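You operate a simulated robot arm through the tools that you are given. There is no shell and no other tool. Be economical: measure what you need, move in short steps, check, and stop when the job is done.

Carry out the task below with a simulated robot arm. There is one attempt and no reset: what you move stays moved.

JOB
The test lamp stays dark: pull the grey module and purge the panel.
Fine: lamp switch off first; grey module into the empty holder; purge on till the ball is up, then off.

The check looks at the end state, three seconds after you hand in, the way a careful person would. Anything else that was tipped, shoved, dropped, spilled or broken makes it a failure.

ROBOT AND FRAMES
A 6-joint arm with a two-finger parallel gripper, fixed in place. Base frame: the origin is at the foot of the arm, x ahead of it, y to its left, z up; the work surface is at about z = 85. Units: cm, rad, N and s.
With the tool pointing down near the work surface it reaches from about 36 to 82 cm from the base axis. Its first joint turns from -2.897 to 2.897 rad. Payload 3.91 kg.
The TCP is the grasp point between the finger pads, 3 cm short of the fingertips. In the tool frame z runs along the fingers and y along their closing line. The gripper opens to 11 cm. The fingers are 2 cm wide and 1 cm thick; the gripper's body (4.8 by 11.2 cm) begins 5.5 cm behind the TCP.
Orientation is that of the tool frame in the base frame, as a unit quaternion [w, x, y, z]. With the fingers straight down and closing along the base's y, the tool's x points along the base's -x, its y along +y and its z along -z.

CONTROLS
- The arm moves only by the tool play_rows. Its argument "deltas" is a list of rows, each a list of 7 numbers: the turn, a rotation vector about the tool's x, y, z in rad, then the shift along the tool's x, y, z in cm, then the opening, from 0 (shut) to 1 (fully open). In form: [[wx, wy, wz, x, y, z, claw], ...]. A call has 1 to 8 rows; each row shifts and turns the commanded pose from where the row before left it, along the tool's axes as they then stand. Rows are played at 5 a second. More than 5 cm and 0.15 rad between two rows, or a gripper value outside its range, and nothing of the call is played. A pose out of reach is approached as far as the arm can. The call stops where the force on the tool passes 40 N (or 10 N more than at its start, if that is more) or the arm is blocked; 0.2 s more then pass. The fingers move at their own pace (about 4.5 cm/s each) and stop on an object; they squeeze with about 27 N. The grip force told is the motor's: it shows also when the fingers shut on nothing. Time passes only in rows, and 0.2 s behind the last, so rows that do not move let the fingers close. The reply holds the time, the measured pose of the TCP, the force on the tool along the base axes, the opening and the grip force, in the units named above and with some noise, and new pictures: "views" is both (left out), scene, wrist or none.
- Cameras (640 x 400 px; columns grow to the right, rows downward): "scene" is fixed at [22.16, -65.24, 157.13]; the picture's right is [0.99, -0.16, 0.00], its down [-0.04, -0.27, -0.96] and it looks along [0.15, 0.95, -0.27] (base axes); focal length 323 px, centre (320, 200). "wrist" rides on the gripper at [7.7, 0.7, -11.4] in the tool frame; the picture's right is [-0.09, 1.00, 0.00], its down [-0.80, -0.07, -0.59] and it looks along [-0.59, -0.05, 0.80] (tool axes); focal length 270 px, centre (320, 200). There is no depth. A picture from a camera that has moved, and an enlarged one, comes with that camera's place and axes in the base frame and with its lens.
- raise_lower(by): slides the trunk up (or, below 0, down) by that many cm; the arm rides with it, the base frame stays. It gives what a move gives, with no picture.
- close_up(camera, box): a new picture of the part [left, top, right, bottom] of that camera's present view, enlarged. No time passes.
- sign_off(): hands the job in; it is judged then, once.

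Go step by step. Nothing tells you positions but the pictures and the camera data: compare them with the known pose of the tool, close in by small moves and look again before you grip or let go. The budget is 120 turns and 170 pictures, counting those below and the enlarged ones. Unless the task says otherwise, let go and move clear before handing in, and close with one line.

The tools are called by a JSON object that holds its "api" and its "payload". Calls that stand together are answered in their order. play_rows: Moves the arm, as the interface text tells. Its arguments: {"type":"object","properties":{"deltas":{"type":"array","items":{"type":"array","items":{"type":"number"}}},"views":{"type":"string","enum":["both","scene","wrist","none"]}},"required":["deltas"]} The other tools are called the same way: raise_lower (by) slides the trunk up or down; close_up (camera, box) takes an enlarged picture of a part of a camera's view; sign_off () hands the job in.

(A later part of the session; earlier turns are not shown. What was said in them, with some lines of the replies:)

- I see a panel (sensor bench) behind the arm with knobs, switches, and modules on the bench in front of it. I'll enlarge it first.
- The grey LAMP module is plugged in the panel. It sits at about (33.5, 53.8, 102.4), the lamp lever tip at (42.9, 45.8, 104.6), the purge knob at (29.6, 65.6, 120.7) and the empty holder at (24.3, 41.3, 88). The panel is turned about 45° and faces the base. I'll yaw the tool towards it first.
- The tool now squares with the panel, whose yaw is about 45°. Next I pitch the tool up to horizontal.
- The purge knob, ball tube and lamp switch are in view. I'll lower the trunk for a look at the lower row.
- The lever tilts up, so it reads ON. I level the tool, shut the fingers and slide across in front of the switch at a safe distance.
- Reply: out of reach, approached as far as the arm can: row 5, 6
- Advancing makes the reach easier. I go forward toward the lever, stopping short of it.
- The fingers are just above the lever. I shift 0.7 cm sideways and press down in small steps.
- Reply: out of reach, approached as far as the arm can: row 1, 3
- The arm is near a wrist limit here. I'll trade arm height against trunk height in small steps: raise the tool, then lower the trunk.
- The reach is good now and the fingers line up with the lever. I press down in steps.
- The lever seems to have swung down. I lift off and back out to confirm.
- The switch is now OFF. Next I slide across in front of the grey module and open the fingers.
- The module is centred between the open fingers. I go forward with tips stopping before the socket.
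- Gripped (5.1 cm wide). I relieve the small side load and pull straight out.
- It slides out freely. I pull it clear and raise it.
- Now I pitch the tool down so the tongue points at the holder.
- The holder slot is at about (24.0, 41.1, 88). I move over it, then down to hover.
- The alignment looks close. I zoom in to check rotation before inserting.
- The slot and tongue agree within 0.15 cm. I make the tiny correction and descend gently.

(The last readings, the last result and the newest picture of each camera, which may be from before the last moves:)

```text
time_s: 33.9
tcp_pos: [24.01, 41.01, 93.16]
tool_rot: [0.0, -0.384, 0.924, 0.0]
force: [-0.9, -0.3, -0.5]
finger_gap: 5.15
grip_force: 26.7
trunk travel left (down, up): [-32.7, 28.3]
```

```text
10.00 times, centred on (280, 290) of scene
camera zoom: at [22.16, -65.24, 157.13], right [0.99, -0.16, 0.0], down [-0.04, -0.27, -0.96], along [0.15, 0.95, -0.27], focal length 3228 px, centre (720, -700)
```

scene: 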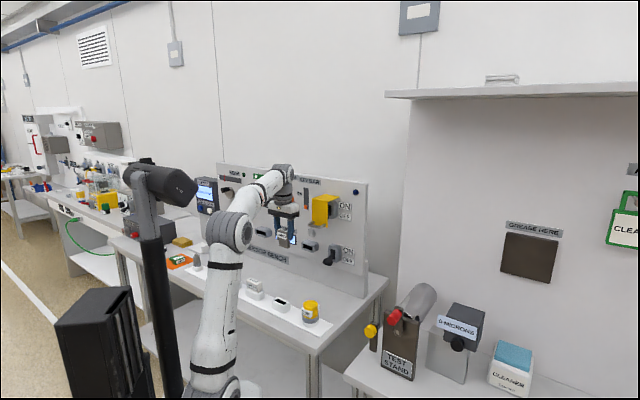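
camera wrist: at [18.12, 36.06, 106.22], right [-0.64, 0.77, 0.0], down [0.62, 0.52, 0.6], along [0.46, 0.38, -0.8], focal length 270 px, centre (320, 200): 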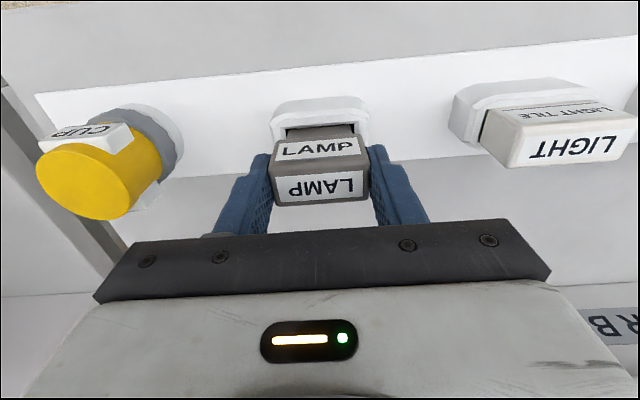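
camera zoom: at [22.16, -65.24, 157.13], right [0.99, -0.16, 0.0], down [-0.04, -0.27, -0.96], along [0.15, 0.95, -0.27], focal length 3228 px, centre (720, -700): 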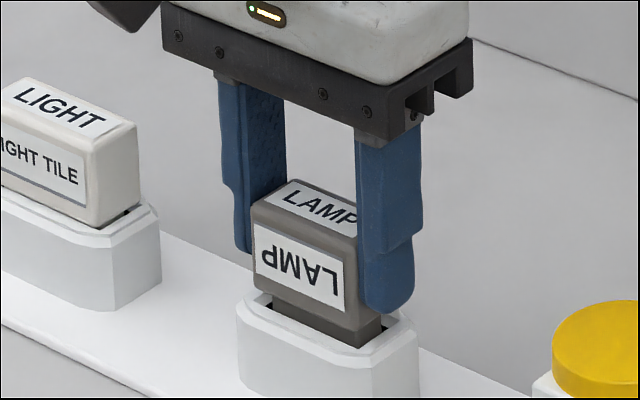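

{"api": "play_rows", "payload": {"deltas": [[0, 0, 0, 0, 0, 0.25, 0.2], [0, 0, 0, 0, 0, 0.25, 0.2], [0, 0, 0, 0, 0, 0.2, 0.2], [0, 0, 0, 0, 0, 0.2, 0.2]], "views": "none"}}

{"api": "close_up", "payload": {"camera": "scene", "box": [248, 270, 312, 310]}}

```text
time_s: 34.9
tcp_pos: [24.01, 40.9, 92.57]
tool_rot: [0.002, -0.382, 0.924, 0.002]
force: [0.6, 1.0, 25.0]
finger_gap: 5.17
grip_force: 26.6
trunk travel left (down, up): [-32.7, 28.3]
```

```text
10.00 times, centred on (280, 290) of scene
camera zoom: at [22.16, -65.24, 157.13], right [0.99, -0.16, 0.0], down [-0.04, -0.27, -0.96], along [0.15, 0.95, -0.27], focal length 3228 px, centre (720, -700)
```

zoom: 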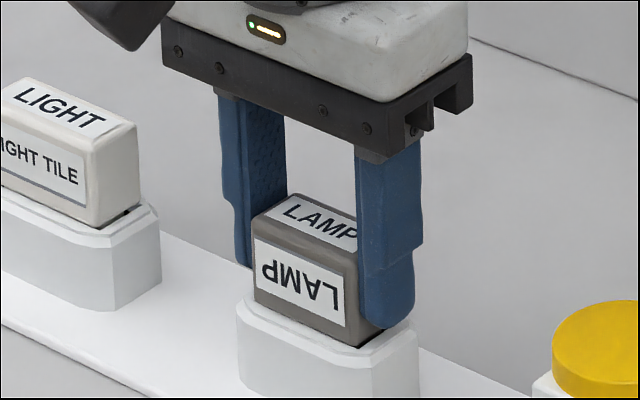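

The module is seated, with 25 N of support. I ease off, open slowly and rise straight up.

{"api": "play_rows", "payload": {"deltas": [[0, 0, 0, 0, 0, -0.2, 0.2], [0, 0, 0, 0, 0, 0, 0.5], [0, 0, 0, 0, 0, 0, 0.65], [0, 0, 0, 0, 0, 0, 0.65], [0, 0, 0, 0, 0, -2, 0.65], [0, 0, 0, 0, 0, -4, 0.65], [0, 0, 0, 0, 0, -4, 0.65]], "views": "wrist"}}

{"api": "close_up", "payload": {"camera": "scene", "box": [224, 250, 336, 320]}}

```text
time_s: 36.5
tcp_pos: [24.05, 40.99, 102.58]
tool_rot: [0.001, -0.383, 0.924, 0.0]
force: [0.4, 0.8, 0.2]
finger_gap: 7.15
grip_force: 0.0
trunk travel left (down, up): [-32.7, 28.3]
camera wrist: at [18.18, 36.03, 114.08], right [-0.64, 0.77, 0.0], down [0.62, 0.52, 0.6], along [0.46, 0.38, -0.8], focal length 270 px, centre (320, 200)
```

wrist: 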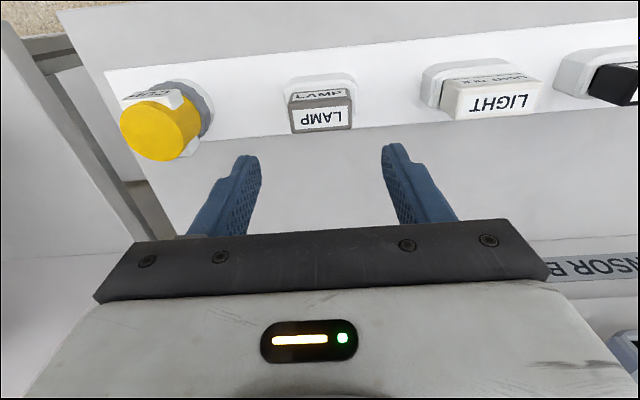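

```text
5.71 times, centred on (280, 285) of scene
camera zoom: at [22.16, -65.24, 157.13], right [0.99, -0.16, 0.0], down [-0.04, -0.27, -0.96], along [0.15, 0.95, -0.27], focal length 1844 px, centre (549, -286)
```

zoom: 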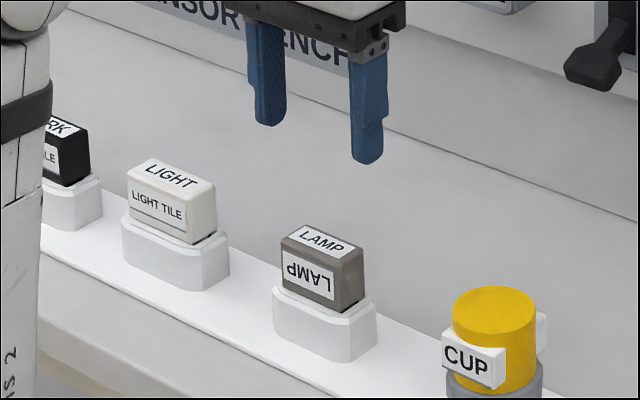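

The module is stored. Next is the purge knob: I raise the arm and shift sideways toward it, still back from the panel.

{"api": "raise_lower", "payload": {"by": 8}}

{"api": "play_rows", "payload": {"deltas": [[0, 0, 0, 0, 0, -4, 0.65], [0, 0, 0, 0, 0, -4, 0.65], [0, 0, 0, 0, 0, -2, 0.65], [0, 0, 0, 0, 4.5, 0, 0.65], [0, 0, 0, 0, 4.5, 0, 0.65], [0, 0, 0, 0, 4.5, 0, 0.65]], "views": "none"}}

{"api": "play_rows", "payload": {"deltas": [[0, -0.131, 0, 0, 0, 0, 0.65], [0, -0.131, 0, 0, 0, 0, 0.65], [0, -0.131, 0, 0, 0, 0, 0.65], [0, -0.131, 0, 0, 0, 0, 0.65], [0, -0.131, 0, 0, 0, 0, 0.65], [0, -0.131, 0, 0, 0, 0, 0.65]], "views": "wrist"}}

```text
time_s: 37.6
tcp_pos: [24.08, 40.97, 110.56]
tool_rot: [0.001, -0.383, 0.924, 0.0]
force: [-0.6, -0.1, -0.3]
finger_gap: 7.16
grip_force: 0.1
trunk travel left (down, up): [-40.7, 20.3]
```

```text
time_s: 39.0
tcp_pos: [14.54, 50.61, 120.49]
tool_rot: [-0.001, -0.383, 0.924, 0.0]
force: [0.5, -0.3, 0.6]
finger_gap: 7.15
grip_force: 0.1
trunk travel left (down, up): [-40.7, 20.3]
```

```text
time_s: 40.4
tcp_pos: [14.58, 50.46, 120.55]
tool_rot: [0.355, -0.353, 0.853, 0.146]
force: [0.0, 1.4, -0.4]
finger_gap: 7.15
grip_force: 0.1
trunk travel left (down, up): [-40.7, 20.3]
camera wrist: at [4.48, 41.45, 123.14], right [-0.66, 0.75, 0.06], down [0.15, 0.05, 0.99], along [0.74, 0.66, -0.15], focal length 270 px, centre (320, 200)
```

wrist: 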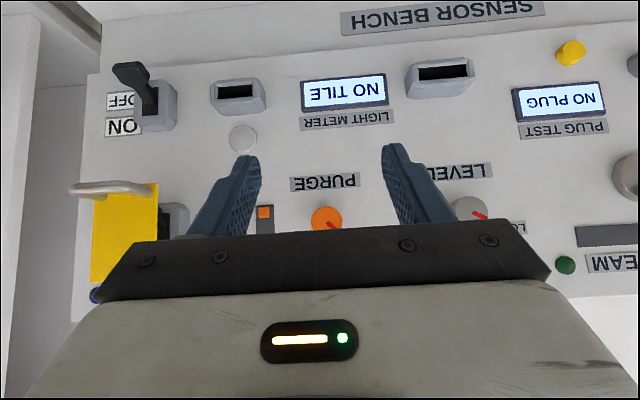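

{"api": "play_rows", "payload": {"deltas": [[0, -0.131, 0, 0, 0, 0, 0.65], [0, -0.131, 0, 0, 0, 0, 0.65], [0, -0.131, 0, 0, 0, 0, 0.65], [0, -0.131, 0, 0, 0, 0, 0.65], [0, -0.131, 0, 0, 0, 0, 0.65], [0, -0.13, 0, 0, 0, 0, 0.65]], "views": "wrist"}}

{"api": "close_up", "payload": {"camera": "scene", "box": [250, 160, 346, 220]}}

```text
time_s: 41.8
tcp_pos: [14.48, 50.48, 120.61]
tool_rot: [0.654, -0.271, 0.652, 0.272]
force: [-0.8, -0.3, 0.1]
finger_gap: 7.14
grip_force: 0.0
trunk travel left (down, up): [-40.7, 20.3]
camera wrist: at [5.96, 43.01, 112.83], right [-0.71, 0.7, 0.09], down [-0.37, -0.47, 0.8], along [0.6, 0.53, 0.6], focal length 270 px, centre (320, 200)
```

wrist: 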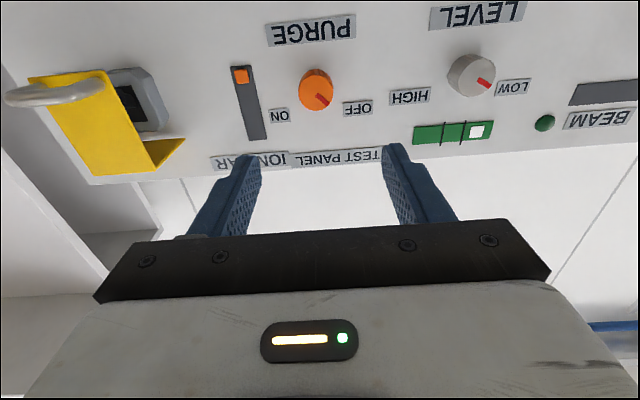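

```text
6.67 times, centred on (298, 190) of scene
camera zoom: at [22.16, -65.24, 157.13], right [0.99, -0.16, 0.0], down [-0.04, -0.27, -0.96], along [0.15, 0.95, -0.27], focal length 2152 px, centre (467, 267)
```

zoom: 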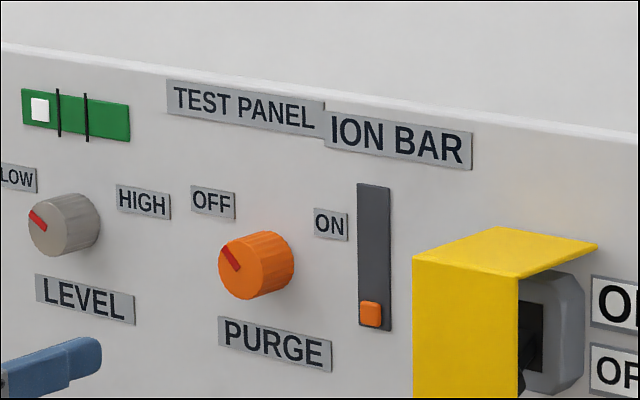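

The knob face is at about (28.4, 64.0, 121.0) with the marker on OFF, and ON is 90° clockwise. I pre-roll the tool by −45°, which centres the turn, and open wide enough for a 4.3 cm knob.

{"api": "play_rows", "payload": {"deltas": [[0, 0, 0, -0.4, -0.3, 4, 0.65], [0, 0, -0.131, 0, 0, 2, 0.65], [0, 0, -0.131, 0, 0, 2, 0.65], [0, 0, -0.131, 0, 0, 1, 0.65], [0, 0, -0.131, 0, 0, 1, 0.65], [0, 0, -0.131, 0, 0, 1, 0.65], [0, 0, -0.13, 0, 0, 1, 0.65]], "views": "both"}}

```text
time_s: 43.4
tcp_pos: [23.31, 58.71, 121.01]
tool_rot: [0.708, -0.5, 0.499, -0.001]
force: [0.0, -0.1, -0.6]
finger_gap: 7.16
grip_force: 0.0
trunk travel left (down, up): [-40.7, 20.3]
camera wrist: at [18.71, 47.24, 115.07], right [-0.54, 0.54, -0.64], down [-0.79, -0.05, 0.61], along [0.3, 0.84, 0.46], focal length 270 px, centre (320, 200)
```

scene: 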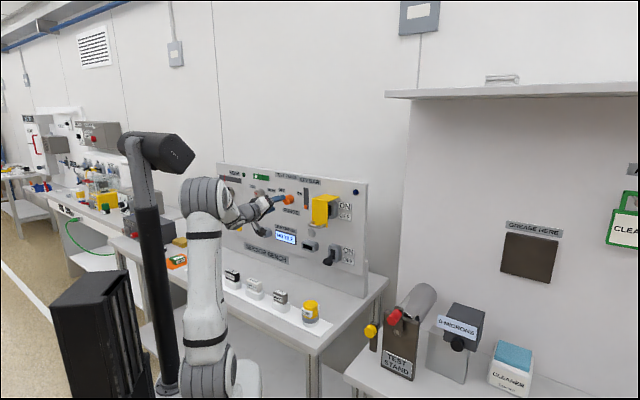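
wrist: 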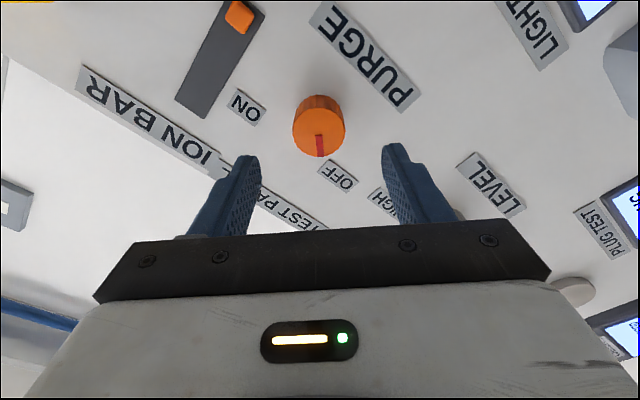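

Aligned well. I advance 6 cm and close on the knob.

{"api": "play_rows", "payload": {"deltas": [[0, 0, 0, 0, 0, 2.5, 0.65], [0, 0, 0, 0, 0, 2, 0.65], [0, 0, 0, 0, 0, 1.3, 0.65]], "views": "both"}}

{"api": "close_up", "payload": {"camera": "scene", "box": [250, 170, 346, 230]}}

```text
time_s: 44.2
tcp_pos: [27.31, 62.87, 121.07]
tool_rot: [0.708, -0.499, 0.5, 0.0]
force: [0.4, -0.4, 0.4]
finger_gap: 7.15
grip_force: 0.1
trunk travel left (down, up): [-40.7, 20.3]
camera wrist: at [22.79, 51.35, 115.08], right [-0.54, 0.54, -0.64], down [-0.79, -0.06, 0.61], along [0.3, 0.84, 0.46], focal length 270 px, centre (320, 200)
```

scene: 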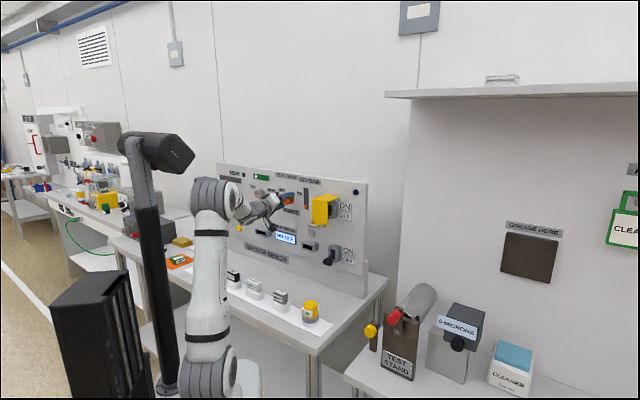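
wrist: 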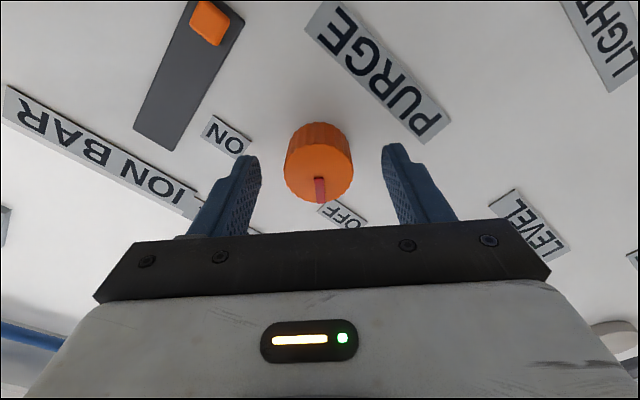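

```text
6.67 times, centred on (298, 200) of scene
camera zoom: at [22.16, -65.24, 157.13], right [0.99, -0.16, 0.0], down [-0.04, -0.27, -0.96], along [0.15, 0.95, -0.27], focal length 2152 px, centre (467, 200)
```

zoom: 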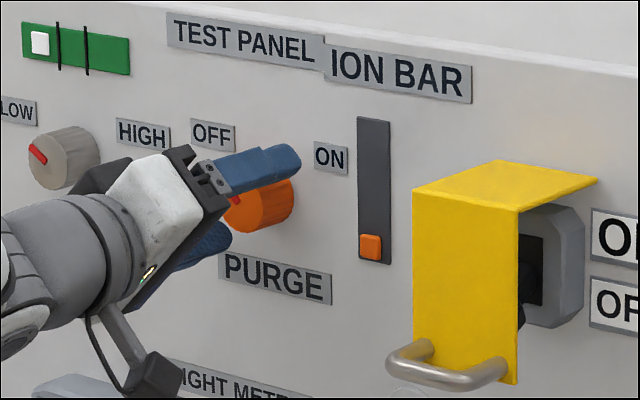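

{"api": "close_up", "payload": {"camera": "wrist", "box": [256, 110, 384, 190]}}

{"api": "close_up", "payload": {"camera": "scene", "box": [272, 182, 304, 202]}}

```text
5.00 times, centred on (320, 150) of wrist
camera zoom: at [22.79, 51.35, 115.08], right [-0.54, 0.54, -0.64], down [-0.79, -0.06, 0.61], along [0.3, 0.84, 0.46], focal length 1351 px, centre (320, 450)
```

zoom: 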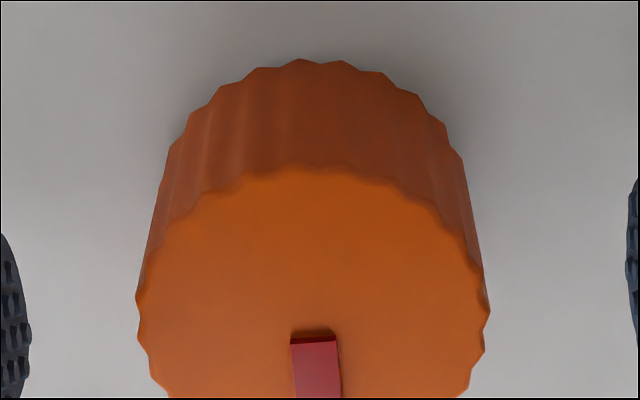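

```text
16.00 times, centred on (288, 192) of scene
camera zoom: at [22.16, -65.24, 157.13], right [0.99, -0.16, 0.0], down [-0.04, -0.27, -0.96], along [0.15, 0.95, -0.27], focal length 5165 px, centre (832, 328)
```

zoom: 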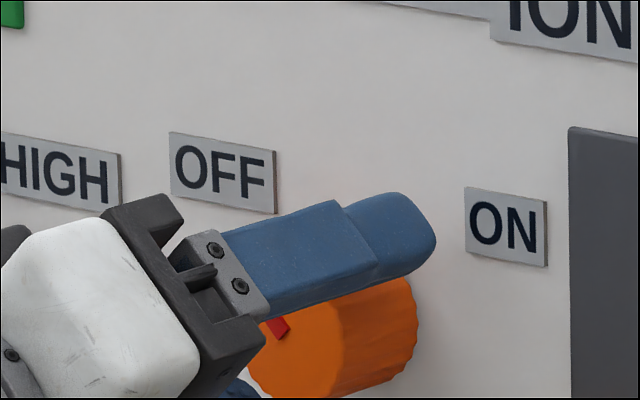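

The knob is centred. I go in 0.6 cm more and close.

{"api": "play_rows", "payload": {"deltas": [[0, 0, 0, 0, 0, 0.6, 0.65], [0, 0, 0, 0, 0, 0, 0.3], [0, 0, 0, 0, 0, 0, 0.25], [0, 0, 0, 0, 0, 0, 0.2], [0, 0, 0, 0, 0, 0, 0.2]], "views": "wrist"}}

```text
time_s: 45.4
tcp_pos: [27.88, 63.18, 121.1]
tool_rot: [0.708, -0.5, 0.499, 0.0]
force: [2.7, -0.1, 6.1]
finger_gap: 3.79
grip_force: 44.7
trunk travel left (down, up): [-40.7, 20.3]
camera wrist: at [23.26, 51.75, 115.11], right [-0.54, 0.54, -0.64], down [-0.79, -0.06, 0.62], along [0.3, 0.84, 0.46], focal length 270 px, centre (320, 200)
```

wrist: 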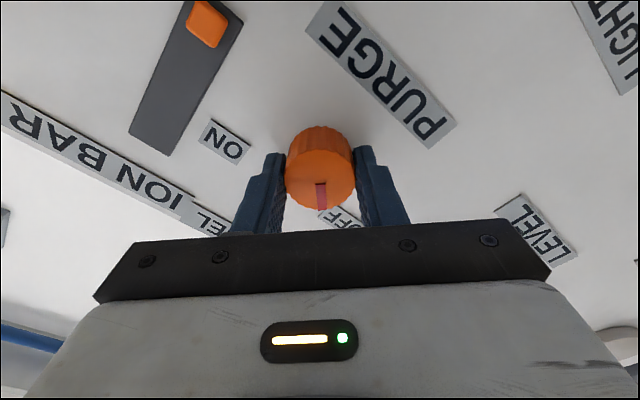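

Gripped. I turn clockwise toward ON and check halfway.

{"api": "play_rows", "payload": {"deltas": [[0, 0, 0.131, 0, 0, 0, 0.2], [0, 0, 0.131, 0, 0, 0, 0.2], [0, 0, 0.131, 0, 0, 0, 0.2], [0, 0, 0.131, 0, 0, 0, 0.2], [0, 0, 0.131, 0, 0, 0, 0.2], [0, 0, 0.13, 0, 0, 0, 0.2]], "views": "wrist"}}

```text
time_s: 46.8
tcp_pos: [27.93, 63.27, 121.01]
tool_rot: [0.654, -0.269, 0.652, 0.272]
force: [7.3, 3.1, 10.9]
finger_gap: 3.8
grip_force: 45.5
trunk travel left (down, up): [-40.7, 20.3]
camera wrist: at [19.3, 55.72, 113.36], right [-0.7, 0.7, 0.09], down [-0.37, -0.47, 0.8], along [0.61, 0.53, 0.59], focal length 270 px, centre (320, 200)
```

wrist: 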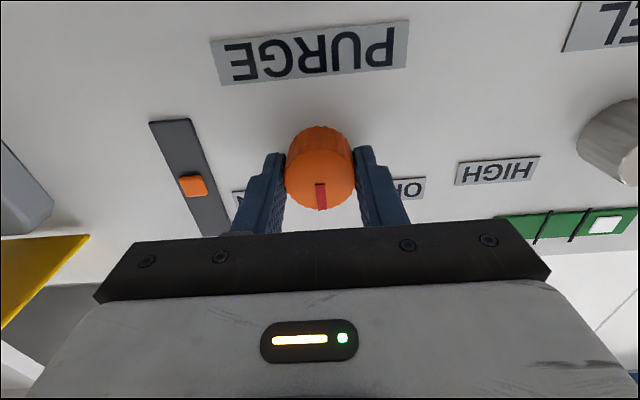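

The knob turns with the tool and the ball is already rising. I continue to ON.

{"api": "play_rows", "payload": {"deltas": [[0, 0, 0.131, 0, 0, 0, 0.2], [0, 0, 0.131, 0, 0, 0, 0.2], [0, 0, 0.131, 0, 0, 0, 0.2], [0, 0, 0.131, 0, 0, 0, 0.2], [0, 0, 0.131, 0, 0, 0, 0.2], [0, 0, 0.13, 0, 0, 0, 0.2]], "views": "wrist"}}

{"api": "close_up", "payload": {"camera": "scene", "box": [266, 170, 330, 210]}}

```text
time_s: 48.2
tcp_pos: [27.83, 63.18, 120.97]
tool_rot: [0.506, -0.004, 0.716, 0.482]
force: [2.5, -18.1, -4.5]
finger_gap: 3.83
grip_force: 44.6
out of reach, approached as far as the arm can: row 6
trunk travel left (down, up): [-40.7, 20.3]
stopped in row 6: the force on the tool passed its limit (the readings are from after the stop); the commanded pose is now the measured one
camera wrist: at [15.58, 59.43, 116.24], right [-0.45, 0.49, 0.75], down [0.0, -0.83, 0.55], along [0.89, 0.25, 0.38], focal length 270 px, centre (320, 200)
```

wrist: 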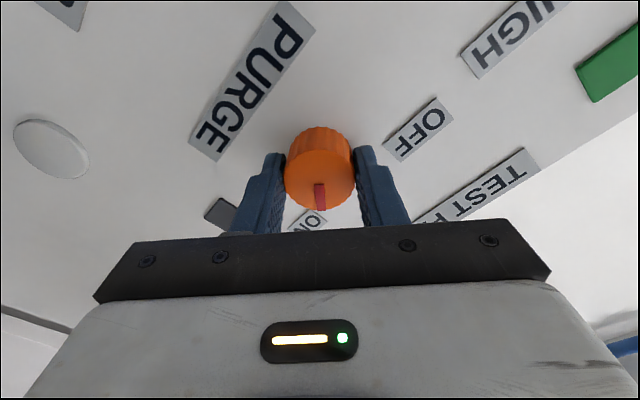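

```text
10.00 times, centred on (298, 190) of scene
camera zoom: at [22.16, -65.24, 157.13], right [0.99, -0.16, 0.0], down [-0.04, -0.27, -0.96], along [0.15, 0.95, -0.27], focal length 3228 px, centre (540, 300)
```

zoom: 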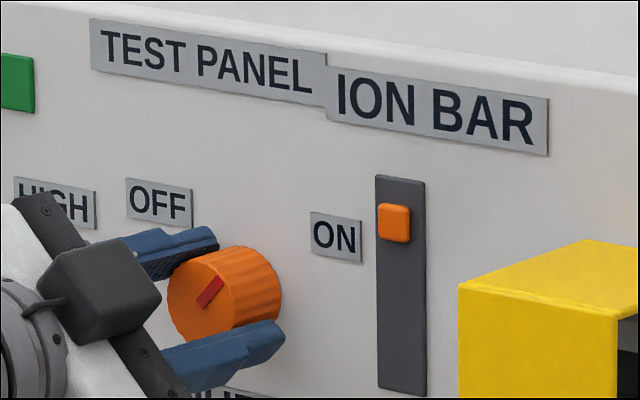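

The knob is at ON and the ball is nearly at the top. I wait a moment and look again.

{"api": "play_rows", "payload": {"deltas": [[0, 0, 0, 0, 0, 0, 0.2], [0, 0, 0, 0, 0, 0, 0.2], [0, 0, 0, 0, 0, 0, 0.2], [0, 0, 0, 0, 0, 0, 0.2], [0, 0, 0, 0, 0, 0, 0.2], [0, 0, 0, 0, 0, 0, 0.2]], "views": "none"}}

{"api": "close_up", "payload": {"camera": "scene", "box": [266, 170, 330, 210]}}

```text
time_s: 49.6
tcp_pos: [27.89, 63.32, 121.16]
tool_rot: [0.505, -0.006, 0.716, 0.482]
force: [9.0, -27.7, -11.5]
finger_gap: 3.84
grip_force: 45.2
trunk travel left (down, up): [-40.7, 20.3]
```

```text
10.00 times, centred on (298, 190) of scene
camera zoom: at [22.16, -65.24, 157.13], right [0.99, -0.16, 0.0], down [-0.04, -0.27, -0.96], along [0.15, 0.95, -0.27], focal length 3228 px, centre (540, 300)
```

zoom: 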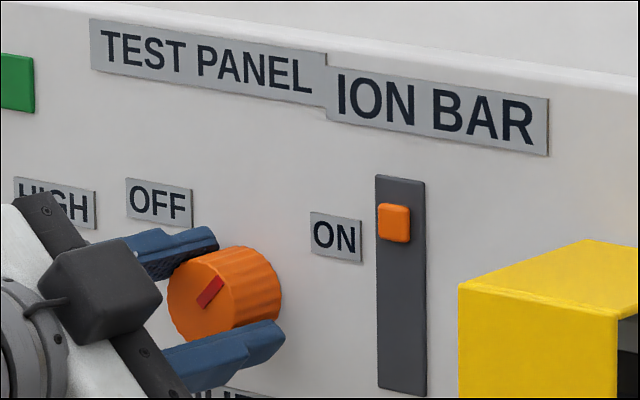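

The ball holds at about 80% of the tube, and a wrist limit may have stopped me just short of full ON. I'll release, re-roll and regrip, to check whether there's travel left.

{"api": "play_rows", "payload": {"deltas": [[0, 0, 0, 0, 0, 0, 0.4], [0, 0, 0, 0, 0, 0, 0.65], [0, 0, 0, 0, 0, -2, 0.65], [0, 0, 0, 0, 0, -2, 0.65]], "views": "wrist"}}

{"api": "close_up", "payload": {"camera": "scene", "box": [266, 170, 330, 210]}}

```text
time_s: 50.6
tcp_pos: [24.79, 60.77, 121.21]
tool_rot: [0.506, -0.008, 0.716, 0.481]
force: [0.2, 0.5, 0.1]
finger_gap: 7.17
grip_force: 0.0
trunk travel left (down, up): [-40.7, 20.3]
camera wrist: at [12.41, 56.89, 116.31], right [-0.45, 0.49, 0.74], down [0.0, -0.83, 0.55], along [0.89, 0.25, 0.38], focal length 270 px, centre (320, 200)
```

wrist: 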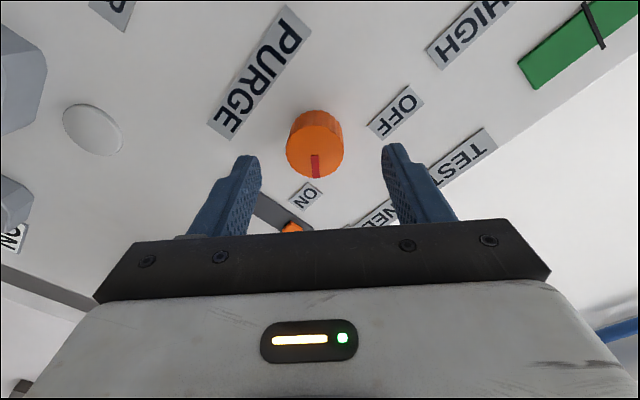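

```text
10.00 times, centred on (298, 190) of scene
camera zoom: at [22.16, -65.24, 157.13], right [0.99, -0.16, 0.0], down [-0.04, -0.27, -0.96], along [0.15, 0.95, -0.27], focal length 3228 px, centre (540, 300)
```

zoom: 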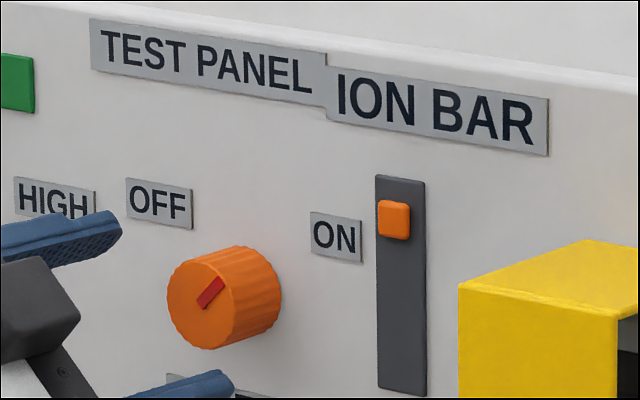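

{"api": "play_rows", "payload": {"deltas": [[0, 0, -0.131, 0, 0, 0, 0.65], [0, 0, -0.131, 0, 0, 0, 0.65], [0, 0, -0.131, 0, 0, 0, 0.65], [0, 0, -0.131, 0, 0, 0, 0.65], [0, 0, -0.131, 0, 0, 0, 0.65], [0, -0.025, -0.1, 0, 0, 0, 0.65], [0, 0, 0, 0.2, -0.4, 0, 0.65]], "views": "wrist"}}

```text
time_s: 52.2
tcp_pos: [25.05, 60.45, 120.85]
tool_rot: [0.656, -0.268, 0.655, 0.263]
force: [0.2, 0.2, -0.3]
finger_gap: 7.14
grip_force: 0.0
trunk travel left (down, up): [-40.7, 20.3]
camera wrist: at [16.45, 53.03, 113.23], right [-0.69, 0.71, 0.08], down [-0.38, -0.46, 0.8], along [0.61, 0.53, 0.59], focal length 270 px, centre (320, 200)
```

wrist: 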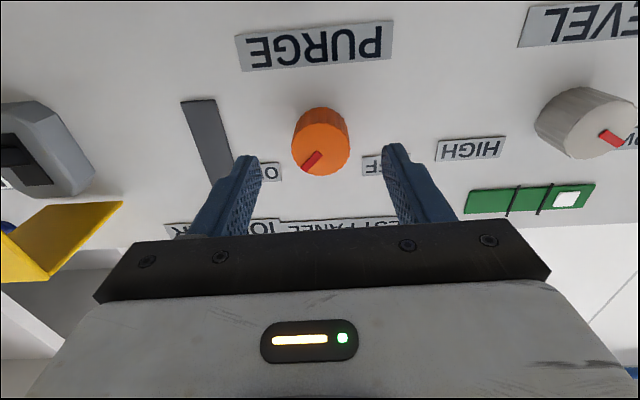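

{"api": "play_rows", "payload": {"deltas": [[0, 0, 0, 0, 0, 2, 0.65], [0, 0, 0, 0, 0, 1.9, 0.65], [0, 0, 0, 0, 0, 0, 0.3], [0, 0, 0, 0, 0, 0, 0.2], [0, 0, 0, 0, 0, 0, 0.2], [0, 0, 0, 0, 0, 0, 0.2]], "views": "none"}}

{"api": "play_rows", "payload": {"deltas": [[0, 0, 0.05, 0, 0, 0, 0.2], [0, 0, 0.05, 0, 0, 0, 0.2], [0, 0, 0.05, 0, 0, 0, 0.2], [0, 0, 0.05, 0, 0, 0, 0.2]], "views": "wrist"}}

{"api": "close_up", "payload": {"camera": "scene", "box": [266, 170, 330, 210]}}

```text
time_s: 53.6
tcp_pos: [27.8, 63.25, 120.93]
tool_rot: [0.656, -0.268, 0.655, 0.265]
force: [0.3, 2.9, 0.7]
finger_gap: 3.68
grip_force: 45.2
trunk travel left (down, up): [-40.7, 20.3]
```

```text
time_s: 54.6
tcp_pos: [27.81, 63.2, 120.87]
tool_rot: [0.626, -0.201, 0.678, 0.329]
force: [-1.3, -1.2, 0.3]
finger_gap: 3.8
grip_force: 42.4
trunk travel left (down, up): [-40.7, 20.3]
camera wrist: at [18.1, 56.85, 113.56], right [-0.67, 0.69, 0.28], down [-0.27, -0.58, 0.77], along [0.69, 0.44, 0.57], focal length 270 px, centre (320, 200)
```

wrist: 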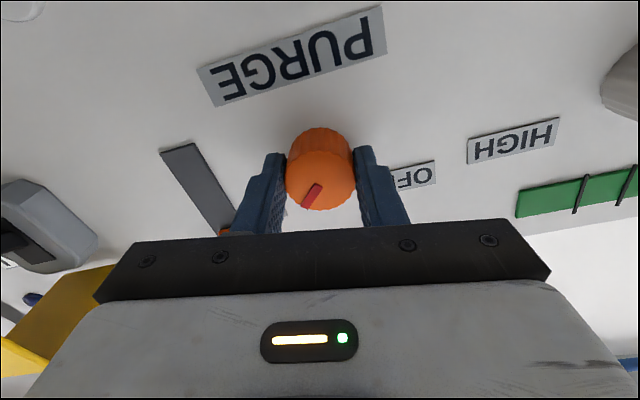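

```text
10.00 times, centred on (298, 190) of scene
camera zoom: at [22.16, -65.24, 157.13], right [0.99, -0.16, 0.0], down [-0.04, -0.27, -0.96], along [0.15, 0.95, -0.27], focal length 3228 px, centre (540, 300)
```

zoom: 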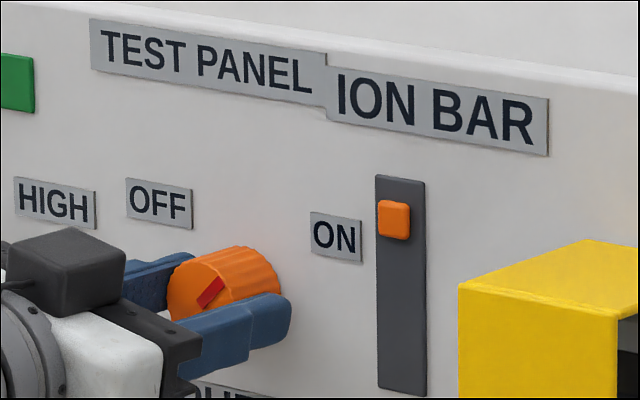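

The fingers slipped at a hard stop, so the knob is fully ON and the ball is at its top. Now I turn it back to OFF.

{"api": "play_rows", "payload": {"deltas": [[0, 0, -0.131, 0, 0, 0, 0.2], [0, 0, -0.131, 0, 0, 0, 0.2], [0, 0, -0.131, 0, 0, 0, 0.2], [0, 0, -0.131, 0, 0, 0, 0.2], [0, 0, -0.131, 0, 0, 0, 0.2], [0, 0, -0.131, 0, 0, 0, 0.2]], "views": "wrist"}}

{"api": "close_up", "payload": {"camera": "scene", "box": [266, 170, 330, 210]}}

```text
time_s: 56.0
tcp_pos: [27.79, 63.22, 120.99]
tool_rot: [0.704, -0.446, 0.549, 0.063]
force: [-2.2, -2.0, 3.3]
finger_gap: 3.75
grip_force: 44.9
trunk travel left (down, up): [-40.7, 20.3]
camera wrist: at [22.24, 52.6, 114.22], right [-0.61, 0.63, -0.48], down [-0.7, -0.14, 0.7], along [0.38, 0.77, 0.52], focal length 270 px, centre (320, 200)
```

wrist: 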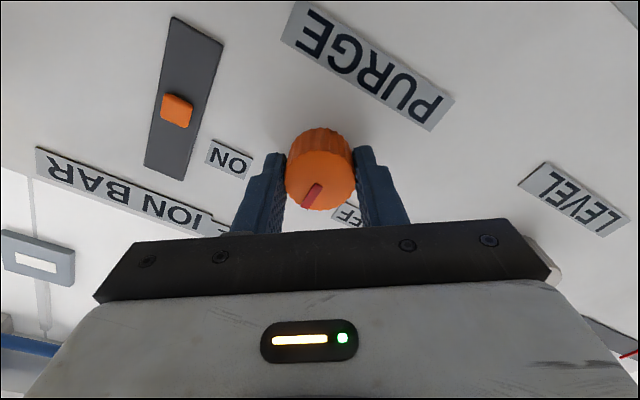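

```text
10.00 times, centred on (298, 190) of scene
camera zoom: at [22.16, -65.24, 157.13], right [0.99, -0.16, 0.0], down [-0.04, -0.27, -0.96], along [0.15, 0.95, -0.27], focal length 3228 px, centre (540, 300)
```

zoom: 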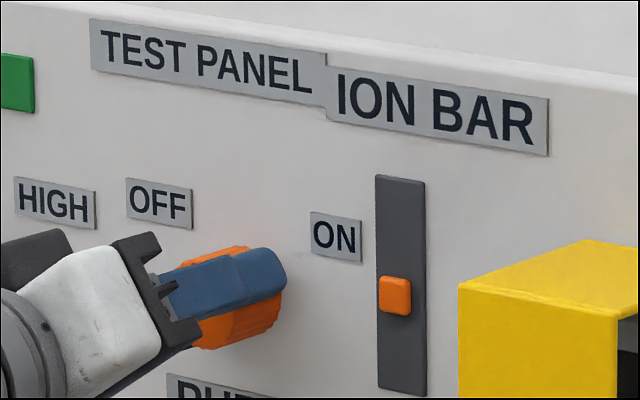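

{"api": "play_rows", "payload": {"deltas": [[0, 0, -0.131, 0, 0, 0, 0.2], [0, 0, -0.131, 0, 0, 0, 0.2], [0, 0, -0.131, 0, 0, 0, 0.2], [0, 0, -0.131, 0, 0, 0, 0.2], [0, 0, -0.131, 0, 0, 0, 0.2], [0, 0, -0.131, 0, 0, 0, 0.2]], "views": "wrist"}}

{"api": "close_up", "payload": {"camera": "scene", "box": [266, 170, 330, 210]}}

```text
time_s: 57.4
tcp_pos: [27.98, 63.18, 121.03]
tool_rot: [0.675, -0.622, 0.336, -0.212]
force: [-2.6, 1.2, 6.1]
finger_gap: 3.77
grip_force: 45.1
trunk travel left (down, up): [-40.7, 20.3]
camera wrist: at [24.81, 49.95, 118.87], right [-0.19, 0.2, -0.96], down [-0.96, 0.14, 0.22], along [0.18, 0.97, 0.16], focal length 270 px, centre (320, 200)
```

wrist: 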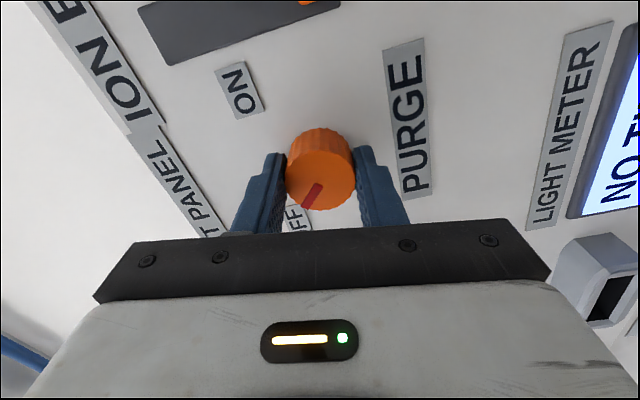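

```text
10.00 times, centred on (298, 190) of scene
camera zoom: at [22.16, -65.24, 157.13], right [0.99, -0.16, 0.0], down [-0.04, -0.27, -0.96], along [0.15, 0.95, -0.27], focal length 3228 px, centre (540, 300)
```

zoom: 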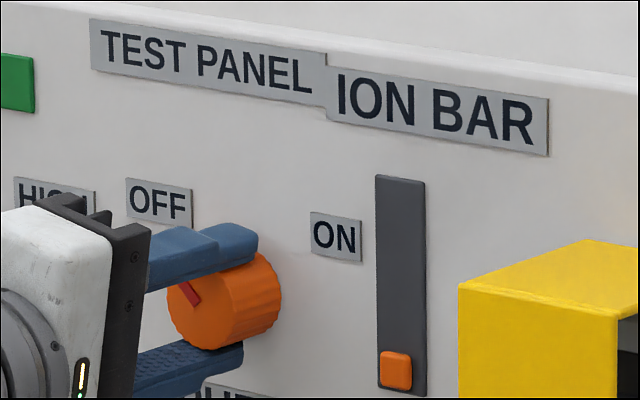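

Almost fully down. A little more, to seat it against the OFF stop, then release and back off.

{"api": "play_rows", "payload": {"deltas": [[0, 0, -0.06, 0, 0, 0, 0.2], [0, 0, -0.06, 0, 0, 0, 0.2], [0, 0, -0.05, 0, 0, 0, 0.2]], "views": "none"}}

{"api": "play_rows", "payload": {"deltas": [[0, 0, 0, 0, 0, 0, 0.4], [0, 0, 0, 0, 0, 0, 0.65], [0, 0, 0, 0, 0, -2, 0.65], [0, 0, 0, 0, 0, -4, 0.65], [0, 0, 0, 0, 0, -4, 0.65], [0, 0, 0, 0, 0, -4, 0.65]], "views": "both"}}

{"api": "close_up", "payload": {"camera": "scene", "box": [250, 170, 346, 230]}}

```text
time_s: 58.2
tcp_pos: [27.86, 63.18, 121.04]
tool_rot: [0.655, -0.648, 0.283, -0.269]
force: [-0.8, -3.5, 3.8]
finger_gap: 3.68
grip_force: 45.1
trunk travel left (down, up): [-40.7, 20.3]
```

```text
time_s: 59.6
tcp_pos: [17.9, 53.56, 120.97]
tool_rot: [0.655, -0.648, 0.282, -0.268]
force: [0.6, -0.4, -0.1]
finger_gap: 7.16
grip_force: 0.1
trunk travel left (down, up): [-40.7, 20.3]
camera wrist: at [14.91, 40.14, 120.08], right [-0.08, 0.08, -0.99], down [-0.98, 0.16, 0.09], along [0.17, 0.98, 0.07], focal length 270 px, centre (320, 200)
```

scene: 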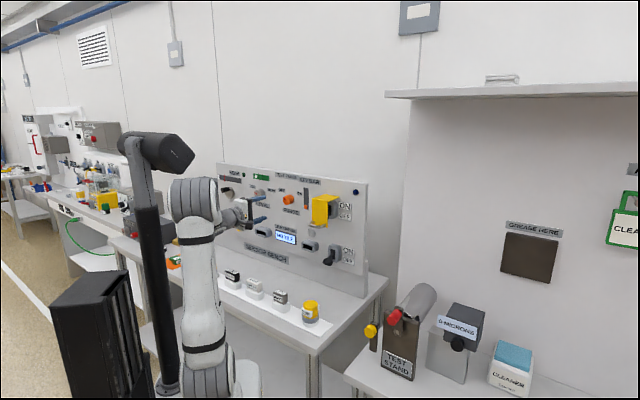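
wrist: 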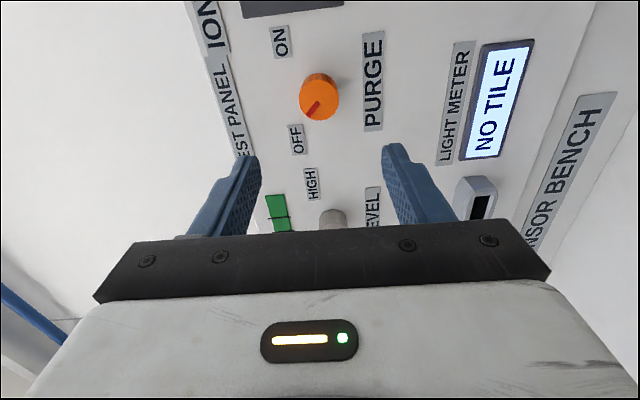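

```text
6.67 times, centred on (298, 200) of scene
camera zoom: at [22.16, -65.24, 157.13], right [0.99, -0.16, 0.0], down [-0.04, -0.27, -0.96], along [0.15, 0.95, -0.27], focal length 2152 px, centre (467, 200)
```

zoom: 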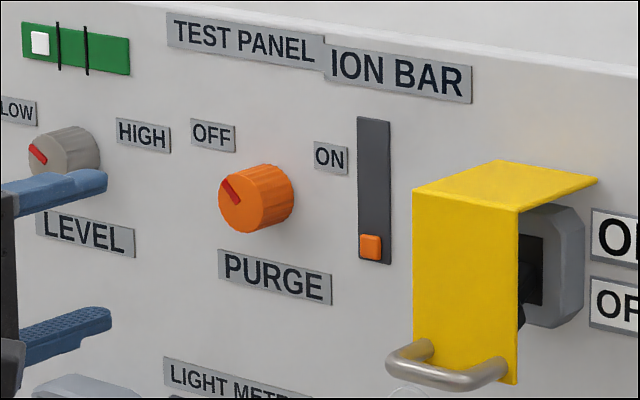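

The knob is back at OFF and the ball is down, both as at the start. One last check of the bench and the switch.

{"api": "close_up", "payload": {"camera": "scene", "box": [210, 230, 370, 330]}}

```text
4.00 times, centred on (290, 280) of scene
camera zoom: at [22.16, -65.24, 157.13], right [0.99, -0.16, 0.0], down [-0.04, -0.27, -0.96], along [0.15, 0.95, -0.27], focal length 1291 px, centre (440, -120)
```

zoom: 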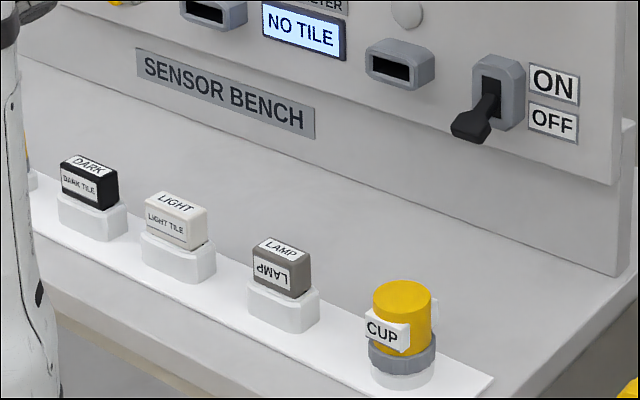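

Everything is in place: the switch is OFF, the module is in its holder, the purge is OFF and the arm is clear. I'm handing in.

{"api": "sign_off", "payload": {}}

```text
The job is handed in.
```

The lamp switch is off, the grey LAMP module is seated in the empty holder, and the purge was run until the ball was up, then turned off.
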